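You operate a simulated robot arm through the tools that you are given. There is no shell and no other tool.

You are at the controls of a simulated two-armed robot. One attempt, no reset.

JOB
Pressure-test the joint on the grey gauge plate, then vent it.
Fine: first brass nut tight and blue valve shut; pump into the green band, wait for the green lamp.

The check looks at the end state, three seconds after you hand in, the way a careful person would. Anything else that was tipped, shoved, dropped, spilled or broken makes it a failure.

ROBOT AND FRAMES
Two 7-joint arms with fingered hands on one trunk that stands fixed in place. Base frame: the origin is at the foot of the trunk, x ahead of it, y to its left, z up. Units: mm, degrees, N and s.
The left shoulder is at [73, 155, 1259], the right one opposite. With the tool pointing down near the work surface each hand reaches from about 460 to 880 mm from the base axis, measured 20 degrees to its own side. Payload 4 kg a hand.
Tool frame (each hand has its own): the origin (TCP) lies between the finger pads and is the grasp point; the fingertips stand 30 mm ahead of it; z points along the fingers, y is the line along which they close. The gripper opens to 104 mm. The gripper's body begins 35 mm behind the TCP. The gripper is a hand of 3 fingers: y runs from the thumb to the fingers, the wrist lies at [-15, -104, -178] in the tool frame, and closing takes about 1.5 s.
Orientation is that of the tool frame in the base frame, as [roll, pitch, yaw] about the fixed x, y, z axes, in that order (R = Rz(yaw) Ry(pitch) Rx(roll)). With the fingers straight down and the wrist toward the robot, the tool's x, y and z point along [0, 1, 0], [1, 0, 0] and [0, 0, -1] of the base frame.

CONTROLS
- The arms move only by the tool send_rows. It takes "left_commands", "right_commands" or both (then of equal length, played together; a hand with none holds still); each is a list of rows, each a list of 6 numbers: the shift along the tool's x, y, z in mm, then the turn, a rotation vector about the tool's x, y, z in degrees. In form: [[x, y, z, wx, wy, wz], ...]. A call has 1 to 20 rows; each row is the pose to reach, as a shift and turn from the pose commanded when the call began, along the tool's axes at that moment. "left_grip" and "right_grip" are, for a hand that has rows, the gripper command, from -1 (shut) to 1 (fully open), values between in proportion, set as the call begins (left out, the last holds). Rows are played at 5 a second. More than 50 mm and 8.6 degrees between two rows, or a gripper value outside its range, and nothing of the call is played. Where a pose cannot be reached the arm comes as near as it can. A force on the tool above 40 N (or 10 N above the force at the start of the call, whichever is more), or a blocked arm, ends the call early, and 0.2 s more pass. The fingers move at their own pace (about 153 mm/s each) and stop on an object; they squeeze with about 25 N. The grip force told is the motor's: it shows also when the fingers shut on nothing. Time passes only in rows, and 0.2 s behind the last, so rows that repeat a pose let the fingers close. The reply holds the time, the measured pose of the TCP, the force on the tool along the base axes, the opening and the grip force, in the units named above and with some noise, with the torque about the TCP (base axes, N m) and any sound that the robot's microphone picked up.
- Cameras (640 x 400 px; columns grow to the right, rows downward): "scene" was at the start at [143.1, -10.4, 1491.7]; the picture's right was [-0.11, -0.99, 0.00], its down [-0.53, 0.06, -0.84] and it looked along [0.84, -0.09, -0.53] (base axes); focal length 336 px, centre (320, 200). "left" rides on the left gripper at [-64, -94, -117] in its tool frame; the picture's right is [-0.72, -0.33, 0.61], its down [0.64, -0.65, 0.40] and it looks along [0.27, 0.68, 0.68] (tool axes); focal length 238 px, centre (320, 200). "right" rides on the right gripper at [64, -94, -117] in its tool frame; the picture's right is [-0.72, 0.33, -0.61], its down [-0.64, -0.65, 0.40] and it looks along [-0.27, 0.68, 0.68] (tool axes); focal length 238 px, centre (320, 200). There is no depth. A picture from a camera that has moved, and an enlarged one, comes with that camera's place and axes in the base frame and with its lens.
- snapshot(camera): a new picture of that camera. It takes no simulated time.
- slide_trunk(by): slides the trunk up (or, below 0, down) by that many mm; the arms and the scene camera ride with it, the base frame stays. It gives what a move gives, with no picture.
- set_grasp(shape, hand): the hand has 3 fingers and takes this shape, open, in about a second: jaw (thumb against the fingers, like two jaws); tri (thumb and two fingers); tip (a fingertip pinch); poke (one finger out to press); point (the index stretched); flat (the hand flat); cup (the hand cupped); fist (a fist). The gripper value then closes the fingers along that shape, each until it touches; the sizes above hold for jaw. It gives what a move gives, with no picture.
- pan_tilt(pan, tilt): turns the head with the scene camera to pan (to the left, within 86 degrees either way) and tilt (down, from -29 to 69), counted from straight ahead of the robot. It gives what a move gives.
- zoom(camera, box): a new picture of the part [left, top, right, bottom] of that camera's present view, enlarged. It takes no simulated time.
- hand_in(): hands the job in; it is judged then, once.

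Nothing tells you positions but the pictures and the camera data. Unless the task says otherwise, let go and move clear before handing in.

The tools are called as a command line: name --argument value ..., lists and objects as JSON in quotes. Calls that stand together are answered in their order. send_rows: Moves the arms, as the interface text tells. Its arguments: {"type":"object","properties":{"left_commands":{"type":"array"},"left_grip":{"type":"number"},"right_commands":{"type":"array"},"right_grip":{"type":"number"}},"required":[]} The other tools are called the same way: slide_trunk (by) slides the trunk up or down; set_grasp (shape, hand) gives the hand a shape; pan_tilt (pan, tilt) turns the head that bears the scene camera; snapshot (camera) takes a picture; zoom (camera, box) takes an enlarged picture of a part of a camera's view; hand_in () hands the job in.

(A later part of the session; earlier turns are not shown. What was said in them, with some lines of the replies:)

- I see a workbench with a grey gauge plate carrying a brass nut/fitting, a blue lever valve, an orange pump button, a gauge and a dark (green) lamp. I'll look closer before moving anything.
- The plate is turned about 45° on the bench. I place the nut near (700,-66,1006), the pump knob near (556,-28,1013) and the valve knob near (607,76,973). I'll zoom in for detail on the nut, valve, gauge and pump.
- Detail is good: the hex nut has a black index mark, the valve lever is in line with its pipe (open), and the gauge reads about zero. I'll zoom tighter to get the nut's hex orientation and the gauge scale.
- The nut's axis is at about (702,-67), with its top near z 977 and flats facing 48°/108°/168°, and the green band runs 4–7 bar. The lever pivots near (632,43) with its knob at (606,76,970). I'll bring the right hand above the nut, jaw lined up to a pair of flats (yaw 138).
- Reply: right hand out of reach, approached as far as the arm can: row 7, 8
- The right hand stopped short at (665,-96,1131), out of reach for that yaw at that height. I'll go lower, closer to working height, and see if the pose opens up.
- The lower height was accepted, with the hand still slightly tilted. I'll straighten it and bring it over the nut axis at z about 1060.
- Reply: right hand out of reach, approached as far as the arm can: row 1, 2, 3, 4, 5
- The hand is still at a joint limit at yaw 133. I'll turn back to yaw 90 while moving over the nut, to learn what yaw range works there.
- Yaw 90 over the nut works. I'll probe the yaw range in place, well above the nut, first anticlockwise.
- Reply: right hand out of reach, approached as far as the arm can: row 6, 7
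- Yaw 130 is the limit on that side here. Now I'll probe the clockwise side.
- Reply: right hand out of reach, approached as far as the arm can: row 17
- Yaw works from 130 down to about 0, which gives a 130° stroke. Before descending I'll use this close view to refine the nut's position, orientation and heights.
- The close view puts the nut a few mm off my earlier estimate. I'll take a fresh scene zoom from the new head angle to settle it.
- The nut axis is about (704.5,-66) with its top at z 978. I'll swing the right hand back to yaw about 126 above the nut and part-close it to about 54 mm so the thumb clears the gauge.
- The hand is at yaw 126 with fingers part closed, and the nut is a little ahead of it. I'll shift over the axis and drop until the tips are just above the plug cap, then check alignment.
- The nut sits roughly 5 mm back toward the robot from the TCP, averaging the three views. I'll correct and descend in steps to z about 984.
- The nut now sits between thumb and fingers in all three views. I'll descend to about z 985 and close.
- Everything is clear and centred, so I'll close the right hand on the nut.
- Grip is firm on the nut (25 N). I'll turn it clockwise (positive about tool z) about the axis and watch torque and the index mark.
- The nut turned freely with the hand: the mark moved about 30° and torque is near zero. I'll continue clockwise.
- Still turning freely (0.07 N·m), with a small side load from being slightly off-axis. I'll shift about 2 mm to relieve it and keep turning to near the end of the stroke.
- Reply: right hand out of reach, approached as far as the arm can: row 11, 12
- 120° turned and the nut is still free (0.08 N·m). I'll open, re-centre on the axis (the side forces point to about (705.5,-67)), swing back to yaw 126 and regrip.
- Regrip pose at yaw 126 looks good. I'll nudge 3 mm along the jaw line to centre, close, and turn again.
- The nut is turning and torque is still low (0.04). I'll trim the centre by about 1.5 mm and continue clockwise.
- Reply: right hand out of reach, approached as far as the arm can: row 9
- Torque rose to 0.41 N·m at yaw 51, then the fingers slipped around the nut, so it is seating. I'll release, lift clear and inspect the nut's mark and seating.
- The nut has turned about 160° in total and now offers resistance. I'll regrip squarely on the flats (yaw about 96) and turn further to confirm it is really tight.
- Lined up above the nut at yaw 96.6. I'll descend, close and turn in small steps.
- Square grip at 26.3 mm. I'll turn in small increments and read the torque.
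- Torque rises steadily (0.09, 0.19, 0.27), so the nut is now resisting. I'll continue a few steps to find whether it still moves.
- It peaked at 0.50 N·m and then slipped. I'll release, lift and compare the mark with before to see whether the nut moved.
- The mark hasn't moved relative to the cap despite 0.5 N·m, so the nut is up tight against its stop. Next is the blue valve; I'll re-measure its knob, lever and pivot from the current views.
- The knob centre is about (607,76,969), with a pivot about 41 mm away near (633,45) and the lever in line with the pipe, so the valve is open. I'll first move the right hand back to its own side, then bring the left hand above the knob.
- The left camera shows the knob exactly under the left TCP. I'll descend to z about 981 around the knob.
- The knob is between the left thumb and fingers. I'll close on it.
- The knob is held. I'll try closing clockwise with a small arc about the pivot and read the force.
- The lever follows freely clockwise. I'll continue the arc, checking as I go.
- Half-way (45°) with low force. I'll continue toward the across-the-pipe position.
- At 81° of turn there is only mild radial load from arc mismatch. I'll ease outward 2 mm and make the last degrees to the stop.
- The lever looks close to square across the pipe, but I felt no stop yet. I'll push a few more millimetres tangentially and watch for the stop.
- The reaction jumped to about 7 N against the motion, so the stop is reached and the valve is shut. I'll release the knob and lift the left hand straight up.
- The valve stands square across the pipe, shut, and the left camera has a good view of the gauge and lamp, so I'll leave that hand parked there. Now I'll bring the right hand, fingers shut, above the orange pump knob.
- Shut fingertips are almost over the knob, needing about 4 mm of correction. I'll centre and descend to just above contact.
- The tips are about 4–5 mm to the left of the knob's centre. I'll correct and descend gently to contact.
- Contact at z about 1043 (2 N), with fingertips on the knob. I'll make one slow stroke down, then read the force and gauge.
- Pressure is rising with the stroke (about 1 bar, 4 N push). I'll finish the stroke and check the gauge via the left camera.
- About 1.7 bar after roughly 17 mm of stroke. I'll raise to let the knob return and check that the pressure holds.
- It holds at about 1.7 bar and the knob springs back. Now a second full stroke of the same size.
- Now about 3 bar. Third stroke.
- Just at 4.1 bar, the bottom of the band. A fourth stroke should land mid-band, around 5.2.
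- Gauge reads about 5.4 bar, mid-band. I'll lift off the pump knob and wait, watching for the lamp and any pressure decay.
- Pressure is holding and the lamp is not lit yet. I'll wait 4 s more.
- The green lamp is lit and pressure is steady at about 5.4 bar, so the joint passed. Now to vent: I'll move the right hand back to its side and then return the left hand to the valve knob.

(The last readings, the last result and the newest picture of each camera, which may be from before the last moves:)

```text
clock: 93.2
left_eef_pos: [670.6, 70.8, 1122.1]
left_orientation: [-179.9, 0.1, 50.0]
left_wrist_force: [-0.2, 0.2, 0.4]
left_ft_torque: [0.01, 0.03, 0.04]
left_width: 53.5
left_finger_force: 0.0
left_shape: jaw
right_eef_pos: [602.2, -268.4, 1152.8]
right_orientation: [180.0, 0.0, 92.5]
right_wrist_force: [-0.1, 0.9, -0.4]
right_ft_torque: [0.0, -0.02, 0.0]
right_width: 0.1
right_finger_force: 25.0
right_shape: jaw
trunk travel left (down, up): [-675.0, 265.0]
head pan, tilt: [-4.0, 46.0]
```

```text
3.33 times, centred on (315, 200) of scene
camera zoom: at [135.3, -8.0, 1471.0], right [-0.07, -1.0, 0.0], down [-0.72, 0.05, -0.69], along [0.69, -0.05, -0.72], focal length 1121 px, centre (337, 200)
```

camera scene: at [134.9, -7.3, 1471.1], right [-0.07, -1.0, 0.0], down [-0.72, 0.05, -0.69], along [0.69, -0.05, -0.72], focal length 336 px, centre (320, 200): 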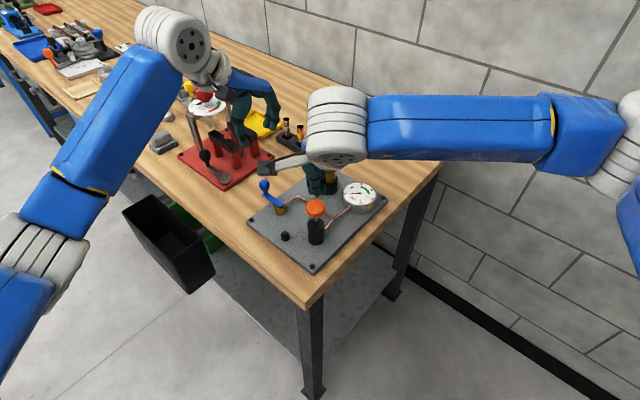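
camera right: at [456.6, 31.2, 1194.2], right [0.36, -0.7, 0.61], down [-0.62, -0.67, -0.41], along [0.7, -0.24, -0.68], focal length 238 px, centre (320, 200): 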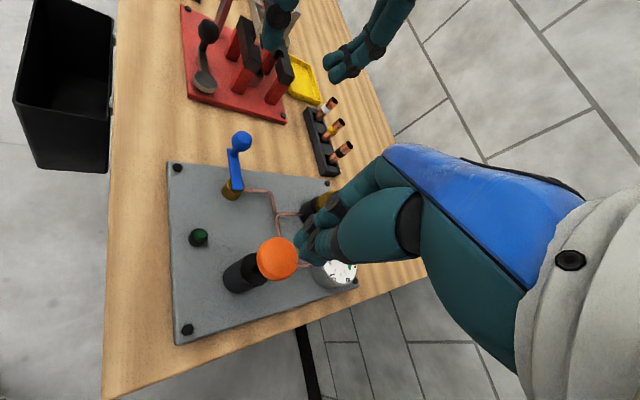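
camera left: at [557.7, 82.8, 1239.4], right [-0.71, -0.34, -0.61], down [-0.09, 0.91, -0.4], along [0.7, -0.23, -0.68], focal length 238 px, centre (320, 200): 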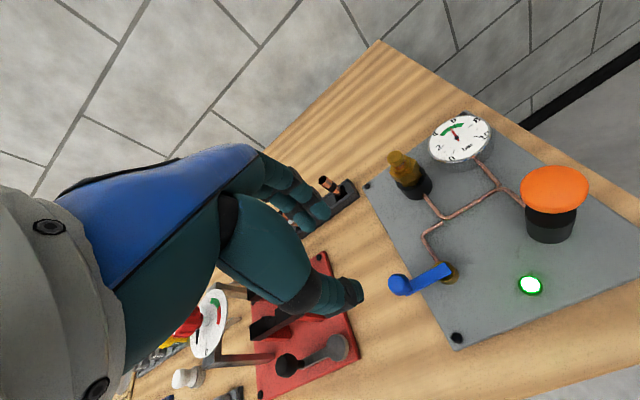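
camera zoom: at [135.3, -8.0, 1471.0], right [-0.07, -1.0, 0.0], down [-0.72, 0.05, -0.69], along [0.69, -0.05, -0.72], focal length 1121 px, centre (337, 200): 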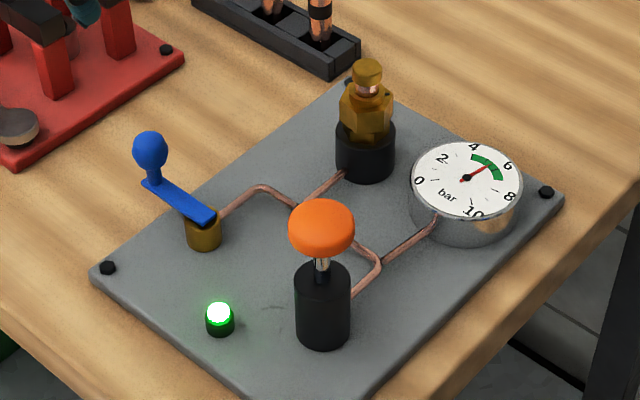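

The left hand is above the knob, offset a few mm. I'll correct, drop part-way and re-check before closing.

send_rows --left_commands '[[2, -3.5, 20, 0, 0, 0], [3, -5, 40, 0, 0, 0], [3, -5, 60, 0, 0, 0], [3, -5, 75, 0, 0, 0], [3, -5, 85, 0, 0, 0], [3, -5, 85, 0, 0, 0]]'

zoom --camera "left" --box '[280, 160, 460, 340]'

zoom --camera "scene" --box '[225, 130, 325, 230]'

```text
clock: 94.6
left_eef_pos: [666.8, 79.3, 1036.0]
left_orientation: [-180.0, -0.1, 50.0]
left_wrist_force: [-0.1, 0.2, -0.3]
left_ft_torque: [0.01, 0.0, 0.01]
left_width: 53.6
left_finger_force: 0.1
left_shape: jaw
right_eef_pos: [603.4, -267.4, 1151.9]
right_orientation: [180.0, -0.1, 92.5]
right_wrist_force: [-0.2, -0.5, -0.5]
right_ft_torque: [-0.01, -0.06, 0.0]
right_width: 0.1
right_finger_force: 25.2
right_shape: jaw
trunk travel left (down, up): [-675.0, 265.0]
head pan, tilt: [-4.0, 46.0]
```

```text
2.22 times, centred on (370, 250) of left
camera zoom: at [554.1, 89.9, 1154.0], right [-0.71, -0.34, -0.61], down [-0.09, 0.91, -0.4], along [0.7, -0.23, -0.68], focal length 530 px, centre (209, 89)
```

zoom: 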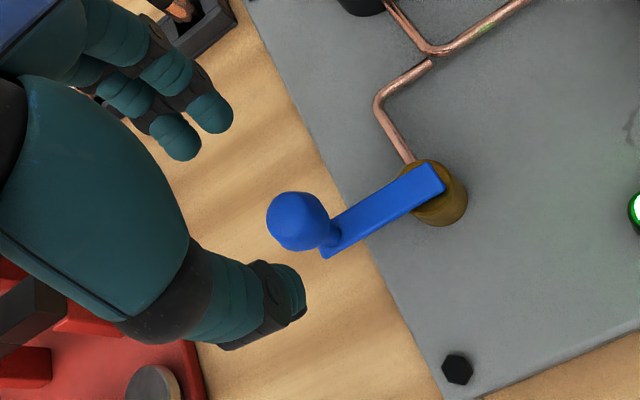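

```text
4.00 times, centred on (275, 180) of scene
camera zoom: at [134.8, -7.1, 1471.1], right [-0.07, -1.0, 0.0], down [-0.72, 0.05, -0.69], along [0.69, -0.05, -0.72], focal length 1345 px, centre (500, 280)
```

zoom: 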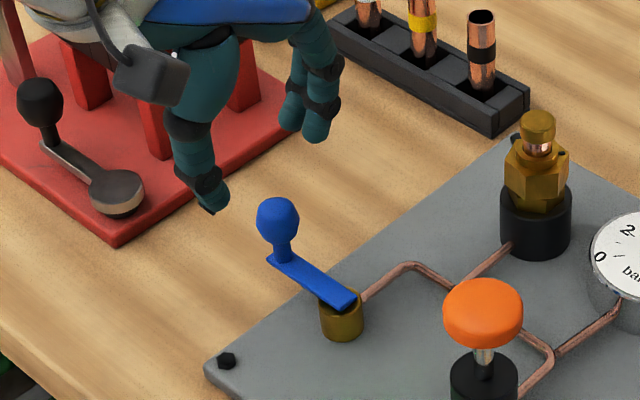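

The knob is within 3 mm of centre. I'll descend to the same grasp height and close on it.

send_rows --left_commands '[[0.5, 2.5, 12, 0, 0, 0], [0.5, 2.5, 24, 0, 0, 0], [0.5, 2.5, 36, 0, 0, 0], [0.5, 2.5, 46, 0, 0, 0], [0.5, 2.5, 54.5, 0, 0, 0], [0.5, 2.5, 54.5, 0, 0, 0]]'

zoom --camera "left" --box '[280, 160, 460, 340]'

send_rows --left_commands '[[0, 0, 0, 0, 0, 0], [0, 0, 0, 0, 0, 0], [0, 0, 0, 0, 0, 0], [0, 0, 0, 0, 0, 0], [0, 0, 0, 0, 0, 0], [0, 0, 0, 0, 0, 0], [0, 0, 0, 0, 0, 0]]' --left_grip -1

zoom --camera "left" --box '[280, 160, 460, 340]'

```text
clock: 96.0
left_eef_pos: [669.7, 78.9, 981.7]
left_orientation: [180.0, -0.1, 50.1]
left_wrist_force: [-0.2, 0.3, -0.7]
left_ft_torque: [-0.02, 0.0, -0.06]
left_width: 53.5
left_finger_force: 0.0
left_shape: jaw
right_eef_pos: [601.8, -266.4, 1152.2]
right_orientation: [-179.9, 0.0, 92.6]
right_wrist_force: [0.2, 0.3, -0.1]
right_ft_torque: [0.02, 0.03, -0.01]
right_width: 0.0
right_finger_force: 24.9
right_shape: jaw
trunk travel left (down, up): [-675.0, 265.0]
head pan, tilt: [-4.0, 46.0]
```

```text
2.22 times, centred on (370, 250) of left
camera zoom: at [556.0, 90.4, 1099.6], right [-0.71, -0.34, -0.61], down [-0.09, 0.91, -0.4], along [0.7, -0.23, -0.68], focal length 530 px, centre (209, 89)
```

zoom: 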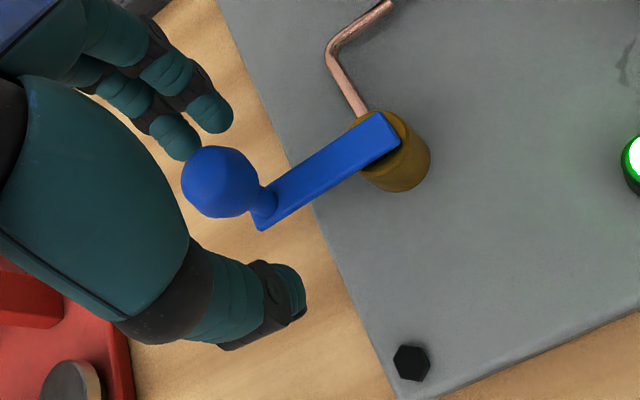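

```text
clock: 97.6
left_eef_pos: [669.1, 79.3, 981.6]
left_orientation: [-180.0, 0.0, 50.1]
left_wrist_force: [-1.9, -1.5, -2.7]
left_ft_torque: [0.01, 0.03, -0.01]
left_width: 15.4
left_finger_force: 24.6
left_shape: jaw
right_eef_pos: [602.7, -265.5, 1151.7]
right_orientation: [180.0, 0.1, 92.4]
right_wrist_force: [0.1, 0.4, 0.2]
right_ft_torque: [-0.01, -0.01, -0.01]
right_width: 0.0
right_finger_force: 25.4
right_shape: jaw
trunk travel left (down, up): [-675.0, 265.0]
head pan, tilt: [-4.0, 46.0]
```

```text
2.22 times, centred on (370, 250) of left
camera zoom: at [556.3, 90.2, 1099.6], right [-0.71, -0.34, -0.61], down [-0.09, 0.91, -0.4], along [0.7, -0.23, -0.68], focal length 530 px, centre (209, 89)
```

zoom: 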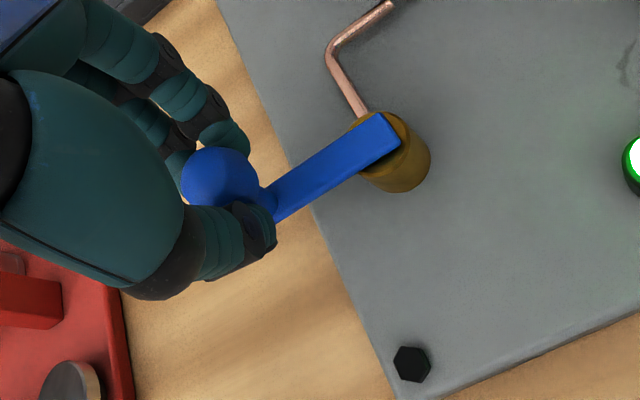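

The knob is held again. I'll swing it back anticlockwise along the same arc to open the valve.

send_rows --left_commands '[[-0.06, -2.22, 0, 0, 0, -3], [-0.23, -4.44, 0, 0, 0, -6], [-0.93, -8.84, 0, 0, 0, -12], [-2.08, -13.13, 0, 0, 0, -18], [-3.67, -17.29, 0, 0, 0, -24], [-5.69, -21.25, 0, 0, 0, -30], [-8.12, -24.98, 0, 0, 0, -36], [-8.12, -24.98, 0, 0, 0, -36]]'

zoom --camera "left" --box '[280, 160, 460, 340]'

zoom --camera "scene" --box '[235, 140, 395, 260]'

```text
clock: 99.4
left_eef_pos: [644.8, 88.9, 981.3]
left_orientation: [179.9, 0.1, 86.1]
left_wrist_force: [0.6, 0.8, -1.8]
left_ft_torque: [0.02, -0.07, 0.01]
left_width: 15.5
left_finger_force: 25.3
left_shape: jaw
right_eef_pos: [603.1, -265.8, 1152.3]
right_orientation: [-180.0, 0.1, 92.5]
right_wrist_force: [-0.5, -0.5, 1.0]
right_ft_torque: [0.03, 0.01, -0.01]
right_width: 0.1
right_finger_force: 24.3
right_shape: jaw
trunk travel left (down, up): [-675.0, 265.0]
head pan, tilt: [-4.0, 46.0]
```

```text
2.22 times, centred on (370, 250) of left
camera zoom: at [547.3, 31.4, 1099.3], right [-0.37, -0.7, -0.61], down [-0.61, 0.68, -0.4], along [0.7, 0.22, -0.68], focal length 530 px, centre (209, 89)
```

zoom: 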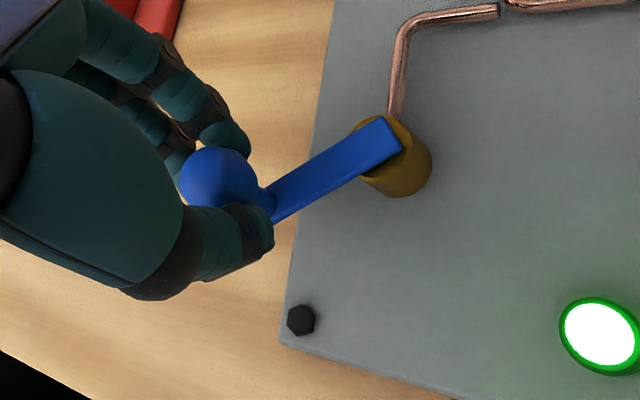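

```text
3.33 times, centred on (315, 200) of scene
camera zoom: at [135.1, -6.8, 1471.1], right [-0.07, -1.0, 0.0], down [-0.72, 0.05, -0.69], along [0.69, -0.05, -0.72], focal length 1121 px, centre (337, 200)
```

zoom: 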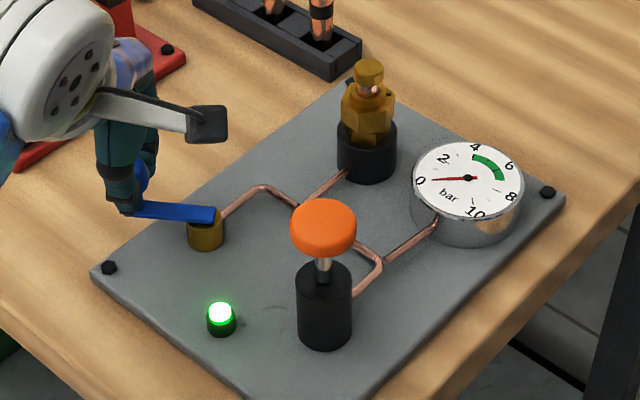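

Pressure has already dropped to near zero and the lamp stays lit. I'll carry the lever on to fully open, in line with the pipe.

send_rows --left_commands '[[-0.23, -4.44, 0, 0, 0, -6], [-0.93, -8.84, 0, 0, 0, -12], [-2.08, -13.13, 0, 0, 0, -18], [-3.67, -17.29, 0, 0, 0, -24], [-5.69, -21.25, 0, 0, 0, -30], [-8.12, -24.98, 0, 0, 0, -36], [-10.92, -28.44, 0, 0, 0, -42], [-10.92, -28.44, 0, 0, 0, -42]]'

zoom --camera "left" --box '[280, 160, 460, 340]'

zoom --camera "scene" --box '[235, 140, 395, 260]'

```text
clock: 101.2
left_eef_pos: [615.5, 80.3, 982.5]
left_orientation: [179.9, 0.1, 128.1]
left_wrist_force: [-4.0, 8.0, 0.6]
left_ft_torque: [0.21, 0.07, 0.13]
left_width: 15.5
left_finger_force: 24.9
left_shape: jaw
right_eef_pos: [602.3, -265.1, 1153.5]
right_orientation: [179.8, 0.1, 92.4]
right_wrist_force: [0.4, 0.0, 0.7]
right_ft_torque: [0.01, 0.04, -0.01]
right_width: 0.0
right_finger_force: 24.9
right_shape: jaw
trunk travel left (down, up): [-675.0, 265.0]
head pan, tilt: [-4.0, 46.0]
```

```text
2.22 times, centred on (370, 250) of left
camera zoom: at [580.7, -27.9, 1099.4], right [0.19, -0.77, -0.61], down [-0.91, 0.1, -0.4], along [0.37, 0.63, -0.68], focal length 530 px, centre (209, 89)
```

zoom: 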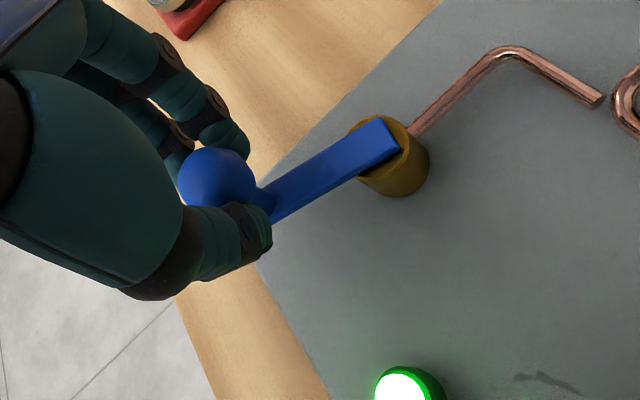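

```text
3.33 times, centred on (315, 200) of scene
camera zoom: at [133.5, -4.3, 1471.2], right [-0.07, -1.0, 0.0], down [-0.72, 0.05, -0.69], along [0.69, -0.05, -0.72], focal length 1121 px, centre (337, 200)
```

zoom: 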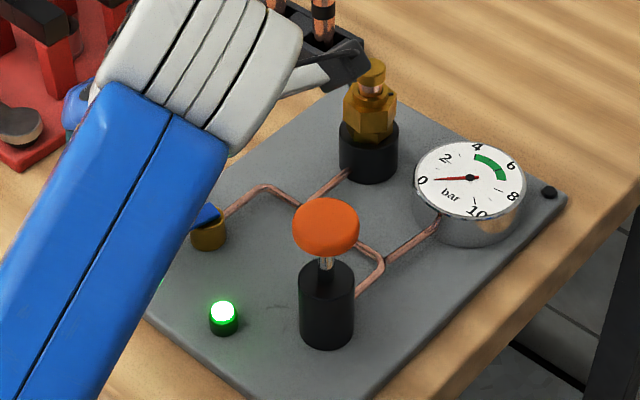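

Vented to zero. A little further to bring the lever fully in line with the pipe, easing outward to relieve the radial load.

send_rows --left_commands '[[1.8, -2, 0, 0, 0, -2], [1.8, -4.5, 0, 0, 0, -4], [1.5, -7, 0, 0, 0, -6], [1.0, -9.4, 0, 0, 0, -7], [1.0, -9.4, 0, 0, 0, -7]]'

zoom --camera "left" --box '[280, 160, 460, 340]'

```text
clock: 102.4
left_eef_pos: [606.7, 75.2, 982.7]
left_orientation: [179.9, 0.0, 134.9]
left_wrist_force: [-2.0, 4.3, -1.5]
left_ft_torque: [0.14, 0.0, 0.15]
left_width: 15.6
left_finger_force: 24.7
left_shape: jaw
right_eef_pos: [602.6, -266.5, 1152.9]
right_orientation: [179.9, 0.0, 92.5]
right_wrist_force: [-0.4, 0.6, -0.1]
right_ft_torque: [0.0, 0.03, 0.01]
right_width: 0.0
right_finger_force: 25.3
right_shape: jaw
trunk travel left (down, up): [-675.0, 265.0]
head pan, tilt: [-4.0, 46.0]
```

```text
2.22 times, centred on (370, 250) of left
camera zoom: at [586.5, -36.5, 1099.6], right [0.28, -0.74, -0.61], down [-0.91, -0.01, -0.4], along [0.29, 0.67, -0.68], focal length 530 px, centre (209, 89)
```

zoom: 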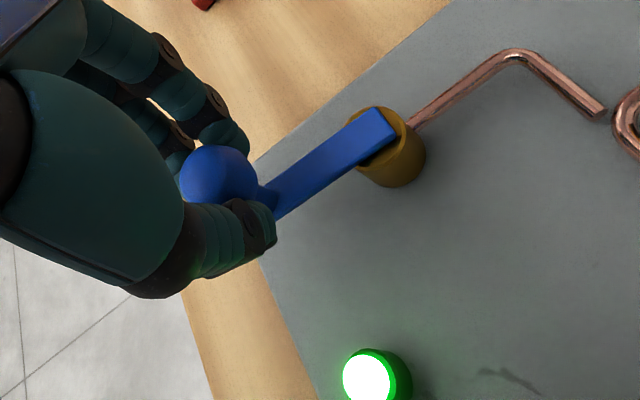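

The lever matches its original in-line position. I'll release and lift clear.

send_rows --left_commands '[[0, 0, 0, 0, 0, 0], [0, 0, 0, 0, 0, 0], [0, 0, 0, 0, 0, 0], [0, 0, 0, 0, 0, 0], [0, 0, -10, 0, 0, 0], [0, 0, -25, 0, 0, 0], [0, 0, -50, 0, 0, 0], [0, 0, -80, 0, 0, 0], [0, 0, -115, 0, 0, 0], [0, 0, -150, 0, 0, 0]]' --left_grip 0.04

send_rows --left_commands '[[20, 0, -10, 0, 0, 6.4], [40, 0, -20, 0, 0, 12.8], [60, 0, -40, 0, 0, 19.3], [80, 0, -55, 0, 0, 25.7], [100, 0, -70, 0, 0, 32], [115, 0, -80, 0, 0, 38.6], [130, 0, -90, 0, 0, 45], [130, 0, -90, 0, 0, 45]]'

snapshot --camera "scene"

zoom --camera "scene" --box '[235, 140, 395, 260]'

snapshot --camera "left"

```text
clock: 104.6
left_eef_pos: [614.7, 96.7, 1129.3]
left_orientation: [178.3, -1.2, 136.6]
left_wrist_force: [0.6, -0.1, 0.1]
left_ft_torque: [-0.03, -0.03, 0.03]
left_width: 53.7
left_finger_force: 0.1
left_shape: jaw
right_eef_pos: [601.9, -267.7, 1152.1]
right_orientation: [-180.0, -0.1, 92.5]
right_wrist_force: [-0.1, 0.8, 0.1]
right_ft_torque: [0.05, 0.01, 0.04]
right_width: 0.0
right_finger_force: 25.0
right_shape: jaw
trunk travel left (down, up): [-675.0, 265.0]
head pan, tilt: [-4.0, 46.0]
```

```text
clock: 106.6
left_eef_pos: [578.9, 226.2, 1215.4]
left_orientation: [178.2, -3.0, 94.6]
left_wrist_force: [-0.8, -0.5, 0.8]
left_ft_torque: [0.01, -0.02, -0.03]
left_width: 53.9
left_finger_force: 0.1
left_shape: jaw
left hand out of reach, approached as far as the arm can: row 3, 4, 5, 6, 7, 8
right_eef_pos: [600.7, -265.9, 1153.1]
right_orientation: [179.9, -0.1, 92.5]
right_wrist_force: [0.4, 1.3, 0.4]
right_ft_torque: [-0.01, -0.03, 0.0]
right_width: 0.0
right_finger_force: 25.0
right_shape: jaw
trunk travel left (down, up): [-675.0, 265.0]
head pan, tilt: [-4.0, 46.0]
stopped in row 8 (left hand): the arm was blocked; the commanded pose is now the measured one
```

```text
taken
camera scene: at [134.3, -7.9, 1471.1], right [-0.07, -1.0, 0.0], down [-0.72, 0.05, -0.69], along [0.69, -0.05, -0.72], focal length 336 px, centre (320, 200)
```

scene: 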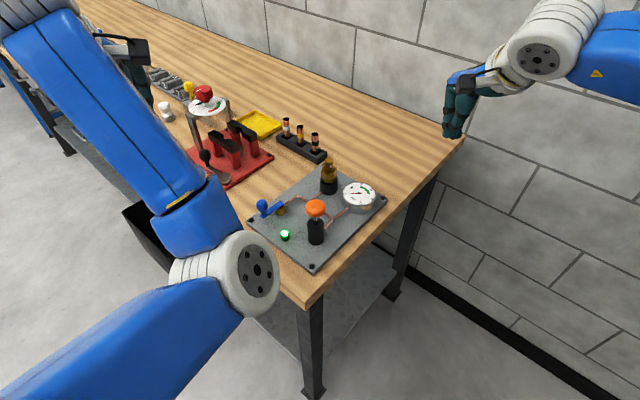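

```text
3.33 times, centred on (315, 200) of scene
camera zoom: at [134.3, -7.9, 1471.1], right [-0.07, -1.0, 0.0], down [-0.72, 0.05, -0.69], along [0.69, -0.05, -0.72], focal length 1121 px, centre (337, 200)
```

zoom: 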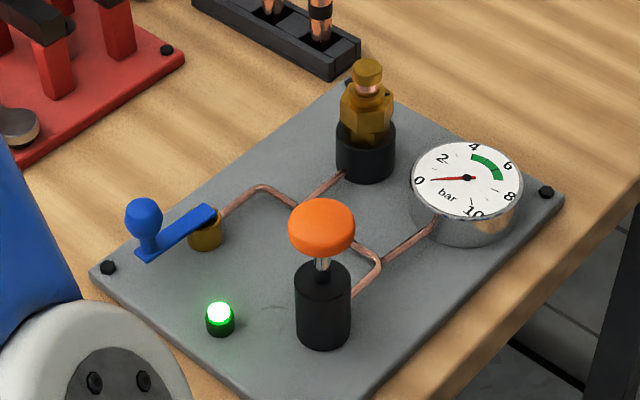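

```text
taken
camera left: at [486.2, 149.3, 1326.3], right [-0.25, -0.71, -0.66], down [-0.69, 0.61, -0.39], along [0.68, 0.36, -0.64], focal length 238 px, centre (320, 200)
```

left: 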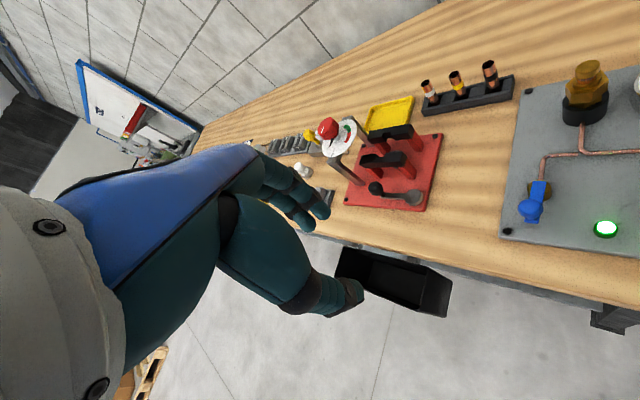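

Valve open in line, gauge at zero, lamp lit, and nut and bench items undisturbed; the left elbow took an odd bend while retracting, though. I'll check that it's clear of everything and verify details.

zoom --camera "scene" --box '[325, 170, 385, 225]'

zoom --camera "scene" --box '[250, 185, 310, 235]'

snapshot --camera "right"

zoom --camera "scene" --box '[312, 150, 348, 200]'

```text
7.27 times, centred on (355, 198) of scene
camera zoom: at [134.3, -7.9, 1471.1], right [-0.07, -1.0, 0.0], down [-0.72, 0.05, -0.69], along [0.69, -0.05, -0.72], focal length 2445 px, centre (66, 218)
```

zoom: 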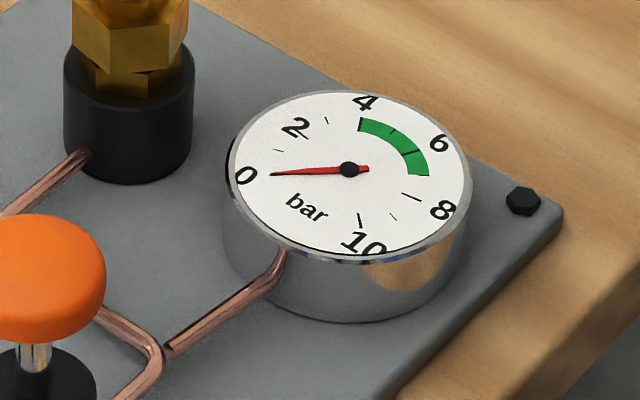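

```text
8.00 times, centred on (280, 210) of scene
camera zoom: at [134.3, -7.9, 1471.1], right [-0.07, -1.0, 0.0], down [-0.72, 0.05, -0.69], along [0.69, -0.05, -0.72], focal length 2690 px, centre (640, 120)
```

zoom: 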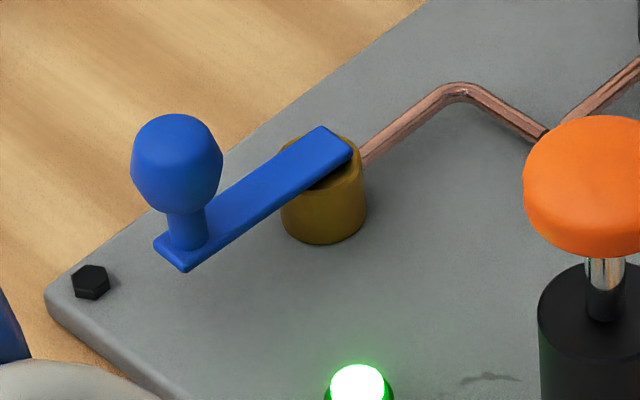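

```text
taken
camera right: at [503.1, -206.9, 1269.1], right [0.36, -0.7, 0.61], down [-0.62, -0.67, -0.41], along [0.7, -0.24, -0.68], focal length 238 px, centre (320, 200)
```

right: 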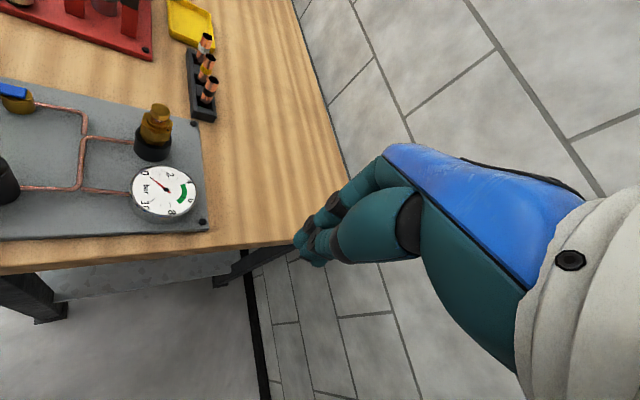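

```text
8.00 times, centred on (330, 175) of scene
camera zoom: at [134.3, -7.9, 1471.1], right [-0.07, -1.0, 0.0], down [-0.72, 0.05, -0.69], along [0.69, -0.05, -0.72], focal length 2690 px, centre (240, 400)
```

zoom: 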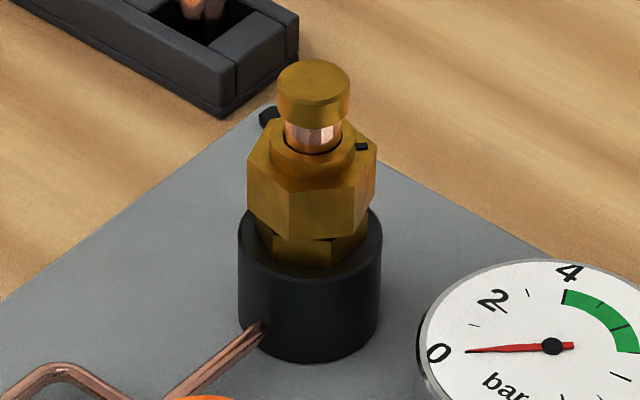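

I've pressure-tested the joint on the grey gauge plate and vented it. Gauge at zero, blue lever back in line with its pipe, green lamp lit, nut mark unmoved, other bench items in place and both hands clear. I'm handing in.

hand_in

```text
The job is handed in.
```

The joint on the grey gauge plate passed its pressure test and is now vented; the job is handed in.

- **Nut:** I turned the brass nut clockwise about 160° until it stopped. It did not move when I pushed it to 0.5 N·m, which was as hard as the fingers could grip before slipping.
- **Valve:** I shut the blue valve to its stop before pumping. Afterwards I opened it again, and it now stands in line with its pipe, within a degree or two of where it started.
- **Pressure:** Four pump strokes brought the gauge to about 5.4 bar, inside the 4–7 bar green band. It held there with no visible drop until the green lamp lit.
- **End state:** The gauge reads zero, the lamp is still lit, and both hands are clear. I saw nothing else on the bench disturbed.

While pulling the left arm back at the end, it stopped early with a "blocked" message. By my estimate its elbow is above the bench and touching nothing.
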